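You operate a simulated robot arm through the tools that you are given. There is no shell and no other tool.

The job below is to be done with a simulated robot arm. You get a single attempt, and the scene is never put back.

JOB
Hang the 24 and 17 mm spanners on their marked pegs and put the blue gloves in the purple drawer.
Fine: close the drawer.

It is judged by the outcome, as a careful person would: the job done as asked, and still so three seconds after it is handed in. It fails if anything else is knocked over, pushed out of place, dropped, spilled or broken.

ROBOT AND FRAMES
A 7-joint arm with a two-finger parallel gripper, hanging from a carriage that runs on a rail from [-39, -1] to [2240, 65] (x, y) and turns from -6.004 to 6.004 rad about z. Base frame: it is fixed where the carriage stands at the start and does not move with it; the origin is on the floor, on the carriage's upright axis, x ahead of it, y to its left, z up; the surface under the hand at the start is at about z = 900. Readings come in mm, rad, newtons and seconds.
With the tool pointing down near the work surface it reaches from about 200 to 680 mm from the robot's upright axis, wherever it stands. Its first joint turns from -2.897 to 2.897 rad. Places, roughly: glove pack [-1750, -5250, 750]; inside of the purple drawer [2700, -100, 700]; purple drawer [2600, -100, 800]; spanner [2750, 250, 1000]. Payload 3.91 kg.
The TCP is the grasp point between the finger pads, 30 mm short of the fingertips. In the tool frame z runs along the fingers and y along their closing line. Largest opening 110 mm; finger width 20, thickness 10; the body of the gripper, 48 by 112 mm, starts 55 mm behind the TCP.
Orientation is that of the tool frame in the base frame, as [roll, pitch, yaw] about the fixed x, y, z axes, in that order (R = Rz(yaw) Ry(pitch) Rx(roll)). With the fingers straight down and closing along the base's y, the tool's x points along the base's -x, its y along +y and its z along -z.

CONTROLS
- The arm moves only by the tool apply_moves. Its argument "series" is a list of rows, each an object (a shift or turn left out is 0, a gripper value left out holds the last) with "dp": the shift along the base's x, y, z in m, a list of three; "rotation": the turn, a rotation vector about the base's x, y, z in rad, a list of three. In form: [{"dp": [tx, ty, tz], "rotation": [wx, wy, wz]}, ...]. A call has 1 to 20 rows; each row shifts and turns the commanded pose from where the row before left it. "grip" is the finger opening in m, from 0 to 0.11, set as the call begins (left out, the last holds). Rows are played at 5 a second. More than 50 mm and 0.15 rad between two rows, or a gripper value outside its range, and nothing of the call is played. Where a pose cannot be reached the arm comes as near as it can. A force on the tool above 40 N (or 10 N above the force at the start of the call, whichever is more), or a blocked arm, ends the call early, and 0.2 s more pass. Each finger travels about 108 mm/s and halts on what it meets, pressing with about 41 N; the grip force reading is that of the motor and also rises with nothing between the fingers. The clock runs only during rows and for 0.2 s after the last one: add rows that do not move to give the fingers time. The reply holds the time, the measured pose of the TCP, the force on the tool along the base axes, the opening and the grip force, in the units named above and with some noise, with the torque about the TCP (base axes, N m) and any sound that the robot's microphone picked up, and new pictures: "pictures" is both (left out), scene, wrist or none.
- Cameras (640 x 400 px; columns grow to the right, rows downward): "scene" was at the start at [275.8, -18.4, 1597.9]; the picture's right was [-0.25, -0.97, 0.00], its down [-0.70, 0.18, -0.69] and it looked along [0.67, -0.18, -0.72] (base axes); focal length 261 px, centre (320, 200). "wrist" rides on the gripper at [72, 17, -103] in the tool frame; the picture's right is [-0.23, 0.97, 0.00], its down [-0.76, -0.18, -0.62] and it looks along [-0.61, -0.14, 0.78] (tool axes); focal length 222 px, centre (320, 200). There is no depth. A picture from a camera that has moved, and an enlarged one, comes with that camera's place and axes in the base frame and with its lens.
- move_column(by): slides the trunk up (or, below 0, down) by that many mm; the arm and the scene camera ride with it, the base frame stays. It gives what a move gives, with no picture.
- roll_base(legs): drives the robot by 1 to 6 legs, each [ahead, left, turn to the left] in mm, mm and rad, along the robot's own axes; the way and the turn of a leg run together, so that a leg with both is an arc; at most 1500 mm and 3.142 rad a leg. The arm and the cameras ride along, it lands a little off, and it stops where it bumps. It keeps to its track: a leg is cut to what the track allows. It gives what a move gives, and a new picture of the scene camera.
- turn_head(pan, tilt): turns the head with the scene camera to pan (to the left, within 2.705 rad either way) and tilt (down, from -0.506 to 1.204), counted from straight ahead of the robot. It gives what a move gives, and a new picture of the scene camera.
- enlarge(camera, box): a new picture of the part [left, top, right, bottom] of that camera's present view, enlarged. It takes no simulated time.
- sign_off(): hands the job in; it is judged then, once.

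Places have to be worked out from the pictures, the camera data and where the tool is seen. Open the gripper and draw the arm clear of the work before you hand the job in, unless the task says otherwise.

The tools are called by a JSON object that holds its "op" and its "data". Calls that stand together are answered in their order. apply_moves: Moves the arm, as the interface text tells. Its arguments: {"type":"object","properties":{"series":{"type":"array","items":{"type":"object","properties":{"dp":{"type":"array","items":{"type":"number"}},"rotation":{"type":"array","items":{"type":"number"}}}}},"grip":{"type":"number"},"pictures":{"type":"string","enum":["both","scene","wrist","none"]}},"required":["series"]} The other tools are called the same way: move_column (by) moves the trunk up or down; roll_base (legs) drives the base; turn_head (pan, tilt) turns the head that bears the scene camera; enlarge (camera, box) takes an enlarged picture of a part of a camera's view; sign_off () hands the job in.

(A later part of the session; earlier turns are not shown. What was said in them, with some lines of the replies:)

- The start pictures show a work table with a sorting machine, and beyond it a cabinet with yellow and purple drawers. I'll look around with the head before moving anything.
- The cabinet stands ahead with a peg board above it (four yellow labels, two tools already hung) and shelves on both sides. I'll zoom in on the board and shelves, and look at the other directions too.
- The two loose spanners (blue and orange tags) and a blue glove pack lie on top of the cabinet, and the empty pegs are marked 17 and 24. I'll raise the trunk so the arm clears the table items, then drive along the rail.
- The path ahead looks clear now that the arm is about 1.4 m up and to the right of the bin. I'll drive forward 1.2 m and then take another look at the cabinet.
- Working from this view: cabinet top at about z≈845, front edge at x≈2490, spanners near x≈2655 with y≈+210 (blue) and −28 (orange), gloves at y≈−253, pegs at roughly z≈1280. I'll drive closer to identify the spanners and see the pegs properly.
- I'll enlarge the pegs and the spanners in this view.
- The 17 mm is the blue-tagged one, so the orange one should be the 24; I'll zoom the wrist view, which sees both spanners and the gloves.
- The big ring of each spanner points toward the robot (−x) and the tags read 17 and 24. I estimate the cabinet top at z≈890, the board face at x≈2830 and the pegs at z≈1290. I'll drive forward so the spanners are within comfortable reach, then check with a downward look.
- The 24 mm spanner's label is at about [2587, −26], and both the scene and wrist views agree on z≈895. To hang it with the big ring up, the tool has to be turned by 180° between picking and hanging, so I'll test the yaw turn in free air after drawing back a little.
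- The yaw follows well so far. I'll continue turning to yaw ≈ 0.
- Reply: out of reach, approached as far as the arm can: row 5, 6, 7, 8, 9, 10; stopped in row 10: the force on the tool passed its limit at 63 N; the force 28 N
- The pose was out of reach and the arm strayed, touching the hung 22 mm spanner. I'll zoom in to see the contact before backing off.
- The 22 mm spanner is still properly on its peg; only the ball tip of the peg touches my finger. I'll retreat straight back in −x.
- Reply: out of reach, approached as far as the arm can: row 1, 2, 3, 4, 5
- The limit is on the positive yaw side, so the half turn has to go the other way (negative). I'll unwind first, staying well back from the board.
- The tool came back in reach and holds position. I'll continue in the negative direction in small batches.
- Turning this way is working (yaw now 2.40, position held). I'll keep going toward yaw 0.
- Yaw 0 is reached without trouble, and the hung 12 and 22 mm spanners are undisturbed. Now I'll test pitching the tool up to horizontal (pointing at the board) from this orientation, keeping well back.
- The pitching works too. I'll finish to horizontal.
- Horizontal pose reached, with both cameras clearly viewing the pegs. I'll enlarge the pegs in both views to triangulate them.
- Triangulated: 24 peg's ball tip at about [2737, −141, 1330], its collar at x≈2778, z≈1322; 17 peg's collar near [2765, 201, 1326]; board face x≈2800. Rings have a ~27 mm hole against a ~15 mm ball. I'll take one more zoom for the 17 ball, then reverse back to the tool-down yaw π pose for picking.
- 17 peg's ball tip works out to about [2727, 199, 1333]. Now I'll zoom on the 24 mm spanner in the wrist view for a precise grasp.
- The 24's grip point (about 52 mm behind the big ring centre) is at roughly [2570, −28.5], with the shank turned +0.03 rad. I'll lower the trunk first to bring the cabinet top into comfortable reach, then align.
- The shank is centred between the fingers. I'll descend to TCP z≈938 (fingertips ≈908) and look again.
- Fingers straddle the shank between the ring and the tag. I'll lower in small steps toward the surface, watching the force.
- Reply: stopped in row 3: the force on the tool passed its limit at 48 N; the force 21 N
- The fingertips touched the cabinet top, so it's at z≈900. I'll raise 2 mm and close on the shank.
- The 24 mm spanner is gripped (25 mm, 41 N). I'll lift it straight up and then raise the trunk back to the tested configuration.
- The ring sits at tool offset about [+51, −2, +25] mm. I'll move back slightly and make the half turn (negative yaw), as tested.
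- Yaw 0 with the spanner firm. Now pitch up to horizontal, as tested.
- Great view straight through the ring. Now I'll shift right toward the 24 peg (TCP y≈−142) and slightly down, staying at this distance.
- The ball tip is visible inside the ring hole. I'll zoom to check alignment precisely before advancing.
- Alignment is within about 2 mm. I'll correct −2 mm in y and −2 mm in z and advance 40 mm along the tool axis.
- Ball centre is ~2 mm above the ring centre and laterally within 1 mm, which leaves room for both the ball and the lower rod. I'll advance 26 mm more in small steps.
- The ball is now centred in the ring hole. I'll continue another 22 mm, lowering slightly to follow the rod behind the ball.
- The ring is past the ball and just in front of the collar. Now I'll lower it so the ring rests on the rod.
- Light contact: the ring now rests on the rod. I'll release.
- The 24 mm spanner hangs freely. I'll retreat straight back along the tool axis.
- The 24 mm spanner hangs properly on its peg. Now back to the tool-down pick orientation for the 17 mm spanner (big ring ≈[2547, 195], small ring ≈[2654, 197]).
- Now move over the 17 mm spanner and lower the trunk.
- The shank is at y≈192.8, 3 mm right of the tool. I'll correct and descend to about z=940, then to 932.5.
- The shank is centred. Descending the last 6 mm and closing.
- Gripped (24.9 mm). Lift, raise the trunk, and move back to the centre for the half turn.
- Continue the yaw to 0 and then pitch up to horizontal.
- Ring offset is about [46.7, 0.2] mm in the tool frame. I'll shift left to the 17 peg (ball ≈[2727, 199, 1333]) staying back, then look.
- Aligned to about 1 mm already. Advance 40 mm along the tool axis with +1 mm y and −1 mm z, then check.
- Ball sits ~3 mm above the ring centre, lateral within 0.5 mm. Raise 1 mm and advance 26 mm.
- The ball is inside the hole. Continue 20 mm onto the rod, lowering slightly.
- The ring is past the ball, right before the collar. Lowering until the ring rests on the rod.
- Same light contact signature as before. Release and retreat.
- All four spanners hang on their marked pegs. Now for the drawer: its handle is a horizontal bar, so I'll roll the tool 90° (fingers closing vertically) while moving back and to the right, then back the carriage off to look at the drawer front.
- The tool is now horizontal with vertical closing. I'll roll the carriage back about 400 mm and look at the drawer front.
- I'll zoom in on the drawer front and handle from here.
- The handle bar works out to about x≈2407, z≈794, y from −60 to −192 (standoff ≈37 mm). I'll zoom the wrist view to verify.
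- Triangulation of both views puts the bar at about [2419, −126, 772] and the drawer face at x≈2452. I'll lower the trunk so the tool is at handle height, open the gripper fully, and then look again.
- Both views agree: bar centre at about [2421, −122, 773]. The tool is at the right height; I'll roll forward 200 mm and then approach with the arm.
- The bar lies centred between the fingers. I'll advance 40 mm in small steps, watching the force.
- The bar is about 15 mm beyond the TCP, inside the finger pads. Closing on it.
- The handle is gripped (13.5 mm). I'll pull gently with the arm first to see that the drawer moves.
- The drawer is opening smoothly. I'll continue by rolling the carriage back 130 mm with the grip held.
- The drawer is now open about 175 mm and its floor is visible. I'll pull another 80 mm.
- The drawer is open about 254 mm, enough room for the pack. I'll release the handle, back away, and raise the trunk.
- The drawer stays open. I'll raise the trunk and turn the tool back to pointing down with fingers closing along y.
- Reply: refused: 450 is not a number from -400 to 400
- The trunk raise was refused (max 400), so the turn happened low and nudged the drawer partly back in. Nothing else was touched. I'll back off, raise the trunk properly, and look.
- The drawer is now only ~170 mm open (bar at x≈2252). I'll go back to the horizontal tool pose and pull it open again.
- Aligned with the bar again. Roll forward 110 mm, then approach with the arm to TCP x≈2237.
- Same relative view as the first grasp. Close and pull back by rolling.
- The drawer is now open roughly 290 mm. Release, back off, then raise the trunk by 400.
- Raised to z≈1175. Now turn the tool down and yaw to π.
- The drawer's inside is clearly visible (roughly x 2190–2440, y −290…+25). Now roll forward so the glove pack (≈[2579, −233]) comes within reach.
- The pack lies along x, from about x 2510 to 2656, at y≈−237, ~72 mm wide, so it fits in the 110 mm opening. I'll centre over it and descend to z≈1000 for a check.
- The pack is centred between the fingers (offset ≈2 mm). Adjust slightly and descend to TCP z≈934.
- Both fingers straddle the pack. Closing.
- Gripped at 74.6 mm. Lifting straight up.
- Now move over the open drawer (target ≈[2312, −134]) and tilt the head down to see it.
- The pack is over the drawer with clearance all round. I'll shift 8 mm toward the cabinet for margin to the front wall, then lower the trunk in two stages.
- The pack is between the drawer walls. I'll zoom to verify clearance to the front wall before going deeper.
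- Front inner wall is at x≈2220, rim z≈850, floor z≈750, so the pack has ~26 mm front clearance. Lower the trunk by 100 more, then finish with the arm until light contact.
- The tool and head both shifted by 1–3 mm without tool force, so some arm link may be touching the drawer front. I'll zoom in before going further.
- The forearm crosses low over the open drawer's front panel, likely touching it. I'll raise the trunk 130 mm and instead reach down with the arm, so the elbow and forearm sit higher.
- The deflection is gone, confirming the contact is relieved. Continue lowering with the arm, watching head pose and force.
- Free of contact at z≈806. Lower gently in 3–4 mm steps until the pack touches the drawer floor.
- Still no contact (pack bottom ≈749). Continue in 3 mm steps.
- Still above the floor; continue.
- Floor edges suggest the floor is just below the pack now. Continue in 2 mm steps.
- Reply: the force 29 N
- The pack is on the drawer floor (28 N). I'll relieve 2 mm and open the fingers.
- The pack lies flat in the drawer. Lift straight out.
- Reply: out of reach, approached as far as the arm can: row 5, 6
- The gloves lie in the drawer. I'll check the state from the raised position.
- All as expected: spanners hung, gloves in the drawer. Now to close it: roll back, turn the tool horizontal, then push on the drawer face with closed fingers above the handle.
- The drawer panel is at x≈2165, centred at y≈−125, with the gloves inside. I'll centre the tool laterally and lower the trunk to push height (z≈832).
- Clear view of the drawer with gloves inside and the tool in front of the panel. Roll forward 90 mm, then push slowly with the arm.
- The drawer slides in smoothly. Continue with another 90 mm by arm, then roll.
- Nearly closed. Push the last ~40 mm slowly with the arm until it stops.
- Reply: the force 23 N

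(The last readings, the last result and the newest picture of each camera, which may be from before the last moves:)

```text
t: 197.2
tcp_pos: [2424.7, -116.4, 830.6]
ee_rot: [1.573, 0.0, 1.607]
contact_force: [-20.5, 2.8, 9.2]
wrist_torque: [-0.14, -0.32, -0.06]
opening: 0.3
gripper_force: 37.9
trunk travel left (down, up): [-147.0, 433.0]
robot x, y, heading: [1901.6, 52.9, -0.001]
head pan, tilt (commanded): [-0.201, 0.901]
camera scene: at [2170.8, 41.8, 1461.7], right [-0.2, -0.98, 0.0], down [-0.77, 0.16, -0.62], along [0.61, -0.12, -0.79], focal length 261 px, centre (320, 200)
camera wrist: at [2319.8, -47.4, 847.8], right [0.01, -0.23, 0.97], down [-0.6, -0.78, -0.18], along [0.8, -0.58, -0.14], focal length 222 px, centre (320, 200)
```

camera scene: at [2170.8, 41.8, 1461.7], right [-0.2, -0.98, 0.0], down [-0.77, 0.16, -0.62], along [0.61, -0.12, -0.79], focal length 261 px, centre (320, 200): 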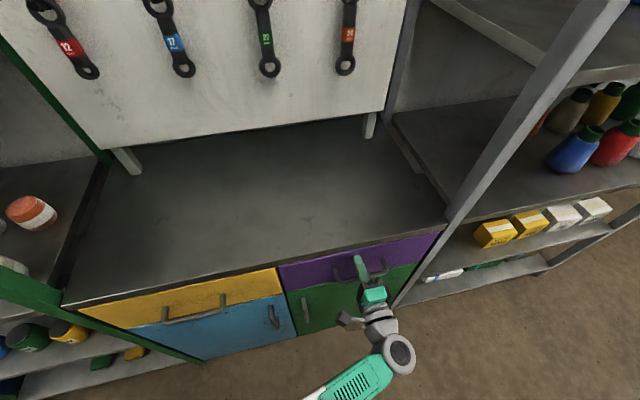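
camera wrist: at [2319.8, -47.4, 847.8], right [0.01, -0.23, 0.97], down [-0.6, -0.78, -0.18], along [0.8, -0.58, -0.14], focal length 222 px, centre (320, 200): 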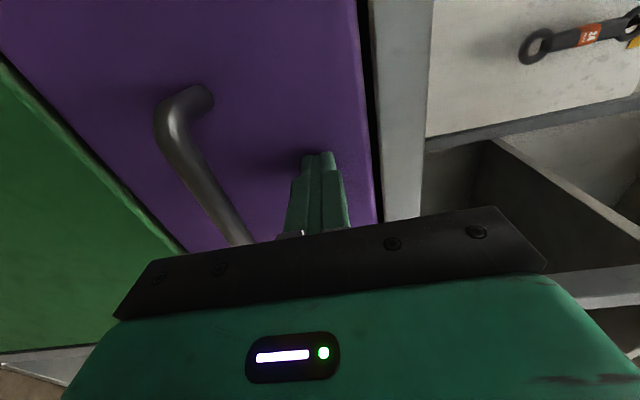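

The drawer hit its stop (20 N, face ≈2453 as at the start). I'll back away and inspect.

{"op": "apply_moves", "data": {"series": [{"dp": [-0.01, 0, 0]}, {"dp": [-0.03, 0, 0]}, {"dp": [-0.04, 0, 0]}, {"dp": [-0.04, 0, 0]}, {"dp": [-0.04, 0, 0]}], "pictures": "both"}}

{"op": "enlarge", "data": {"camera": "scene", "box": [250, 220, 460, 350]}}

```text
t: 198.3
tcp_pos: [2270.0, -116.3, 832.5]
ee_rot: [1.57, 0.0, 1.607]
contact_force: [-1.9, 0.0, -0.4]
wrist_torque: [0.01, 0.03, 0.02]
opening: 0.0
gripper_force: 37.3
trunk travel left (down, up): [-147.0, 433.0]
robot x, y, heading: [1901.9, 55.0, 0.0]
head pan, tilt (commanded): [-0.201, 0.901]
camera scene: at [2173.0, 41.5, 1462.2], right [-0.2, -0.98, 0.0], down [-0.77, 0.16, -0.62], along [0.61, -0.12, -0.78], focal length 261 px, centre (320, 200)
camera wrist: at [2164.9, -48.7, 849.4], right [0.01, -0.23, 0.97], down [-0.6, -0.78, -0.18], along [0.8, -0.58, -0.14], focal length 222 px, centre (320, 200)
```

scene: 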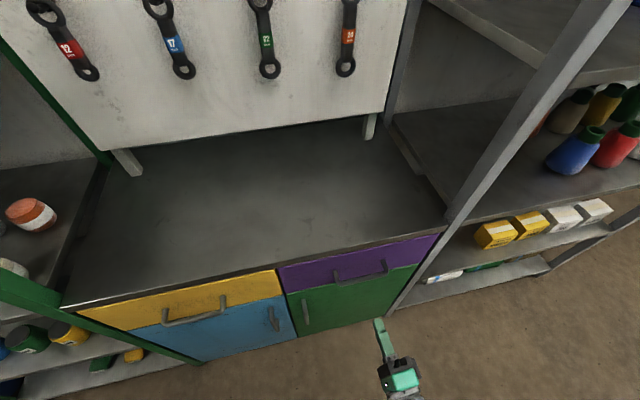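
wrist: 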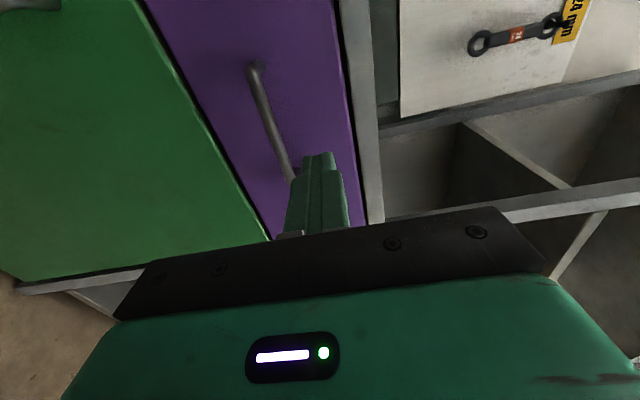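

```text
3.05 times, centred on (355, 285) of scene
camera zoom: at [2173.0, 41.5, 1462.2], right [-0.2, -0.98, 0.0], down [-0.77, 0.16, -0.62], along [0.61, -0.12, -0.78], focal length 795 px, centre (213, -59)
```

zoom: 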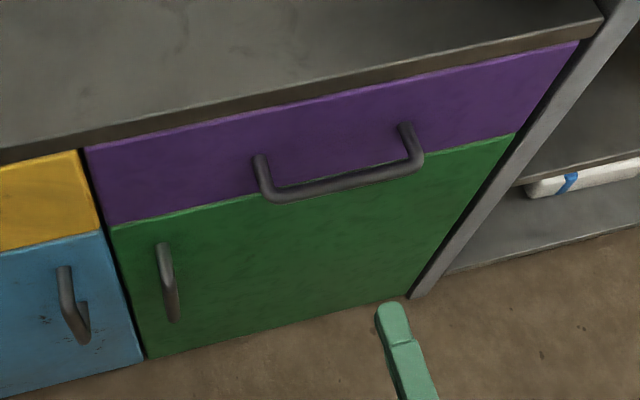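

The drawer is closed flush. I'll open the gripper, roll back and raise the trunk clear of the work, then take a final look.

{"op": "apply_moves", "data": {"series": [{"dp": [-0.01, 0, 0]}, {"dp": [0, 0, 0]}, {"dp": [0, 0, 0]}], "grip": 0.11, "pictures": "none"}}

{"op": "roll_base", "data": {"legs": [[-200, 0, 0]]}}

{"op": "move_column", "data": {"by": 250}}

{"op": "turn_head", "data": {"pan": 0.0, "tilt": 0.5}}

```text
t: 199.2
tcp_pos: [2261.9, -117.2, 833.6]
ee_rot: [1.57, 0.0, 1.608]
contact_force: [-0.7, 0.3, 0.6]
wrist_torque: [0.0, 0.0, 0.05]
opening: 110.0
gripper_force: 0.0
trunk travel left (down, up): [-147.0, 433.0]
robot x, y, heading: [1902.1, 52.6, -0.003]
head pan, tilt (commanded): [-0.201, 0.901]
```

```text
t: 200.7
tcp_pos: [2061.9, -123.3, 832.6]
ee_rot: [1.571, 0.001, 1.604]
contact_force: [-0.1, -0.8, -0.2]
wrist_torque: [0.0, 0.01, -0.01]
opening: 109.9
gripper_force: 0.1
trunk travel left (down, up): [-147.0, 433.0]
robot x, y, heading: [1700.9, 50.1, -0.005]
head pan, tilt (commanded): [-0.201, 0.901]
camera scene: at [1974.4, 35.1, 1462.1], right [-0.2, -0.98, 0.0], down [-0.77, 0.16, -0.62], along [0.61, -0.13, -0.78], focal length 261 px, centre (320, 200)
```

scene: 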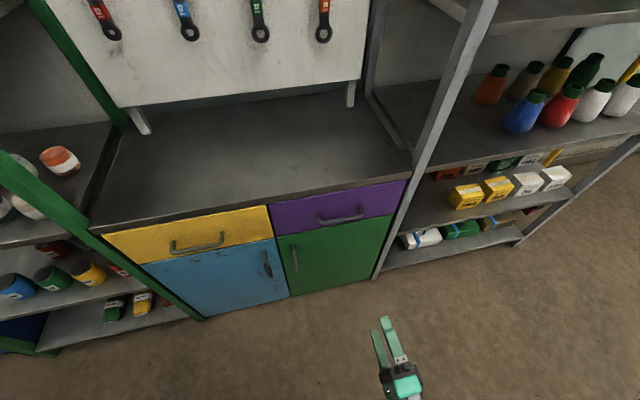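

```text
t: 203.3
tcp_pos: [2061.1, -123.7, 1082.4]
ee_rot: [1.571, -0.001, 1.603]
contact_force: [-0.3, 0.6, -0.2]
wrist_torque: [0.0, 0.01, -0.01]
opening: 109.9
gripper_force: 0.0
trunk travel left (down, up): [-397.0, 183.0]
robot x, y, heading: [1703.4, 46.6, -0.004]
head pan, tilt (commanded): [-0.201, 0.901]
```

```text
t: 204.2
tcp_pos: [2063.3, -123.1, 1083.4]
ee_rot: [1.57, 0.001, 1.604]
contact_force: [-0.8, 0.2, -0.2]
wrist_torque: [0.0, 0.03, -0.02]
opening: 110.2
gripper_force: 0.1
trunk travel left (down, up): [-397.0, 183.0]
robot x, y, heading: [1699.5, 51.2, -0.004]
head pan, tilt (commanded): [0.0, 0.499]
camera scene: at [1991.7, 50.1, 1746.0], right [0.0, -1.0, 0.0], down [-0.48, 0.0, -0.88], along [0.88, 0.0, -0.48], focal length 261 px, centre (320, 200)
```

scene: 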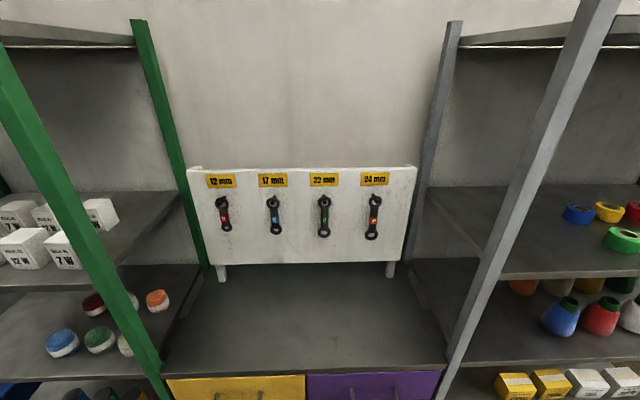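

Final check of the hung spanners in close-up.

{"op": "enlarge", "data": {"camera": "scene", "box": [180, 155, 430, 285]}}

```text
2.56 times, centred on (305, 220) of scene
camera zoom: at [1991.7, 50.1, 1746.0], right [0.0, -1.0, 0.0], down [-0.48, 0.0, -0.88], along [0.88, 0.0, -0.48], focal length 668 px, centre (358, 149)
```

zoom: 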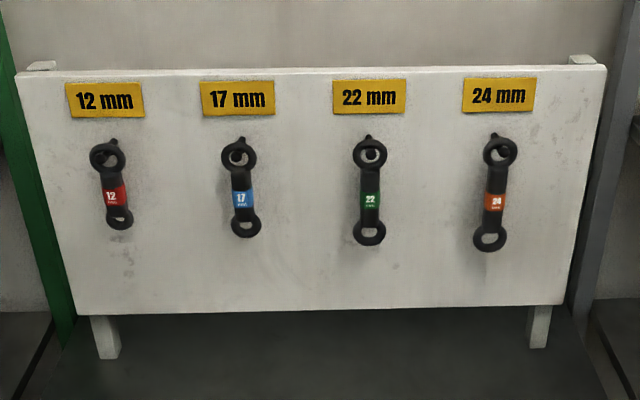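

The 17 and 24 mm spanners hang on their marked pegs and the 12 and 22 mm are still in place. The gloves are in the purple drawer, which is closed, and the gripper is open with the arm clear. I'm handing the job in.

{"op": "sign_off", "data": {}}

```text
The job is handed in.
```

The 24 mm and 17 mm spanners are hanging on their marked pegs. The blue gloves are in the purple drawer, and the drawer is closed flush. I handed the job in with the gripper open and the arm backed away from the cabinet.

Three contacts happened along the way that you might want to know about:

- **22 mm peg:** while testing a wrist turn I went out of reach, and a finger pressed on the end of the 22 mm peg. The spanner stayed on, and it still hangs properly in the last picture.
- **Drawer pushed partly shut:** a trunk move was refused because it was over the limit, so the arm nudged the half-open drawer inward. I pulled it open again before putting the gloves in.
- **Forearm near the drawer front:** while lowering the gloves the arm and head shifted a few millimetres, probably from the forearm touching the drawer front. I raised the trunk and reached down with the arm instead. A smaller shift showed again as I lifted out of the drawer. The drawer did not appear to have moved either time.

In the final pictures everything else on and around the cabinet looks undisturbed.

The place list gave a glove pack at about [-1750, -5250, 750], well out of reach of the rail. I used the blue pack labelled "GLOVES" on top of the cabinet.
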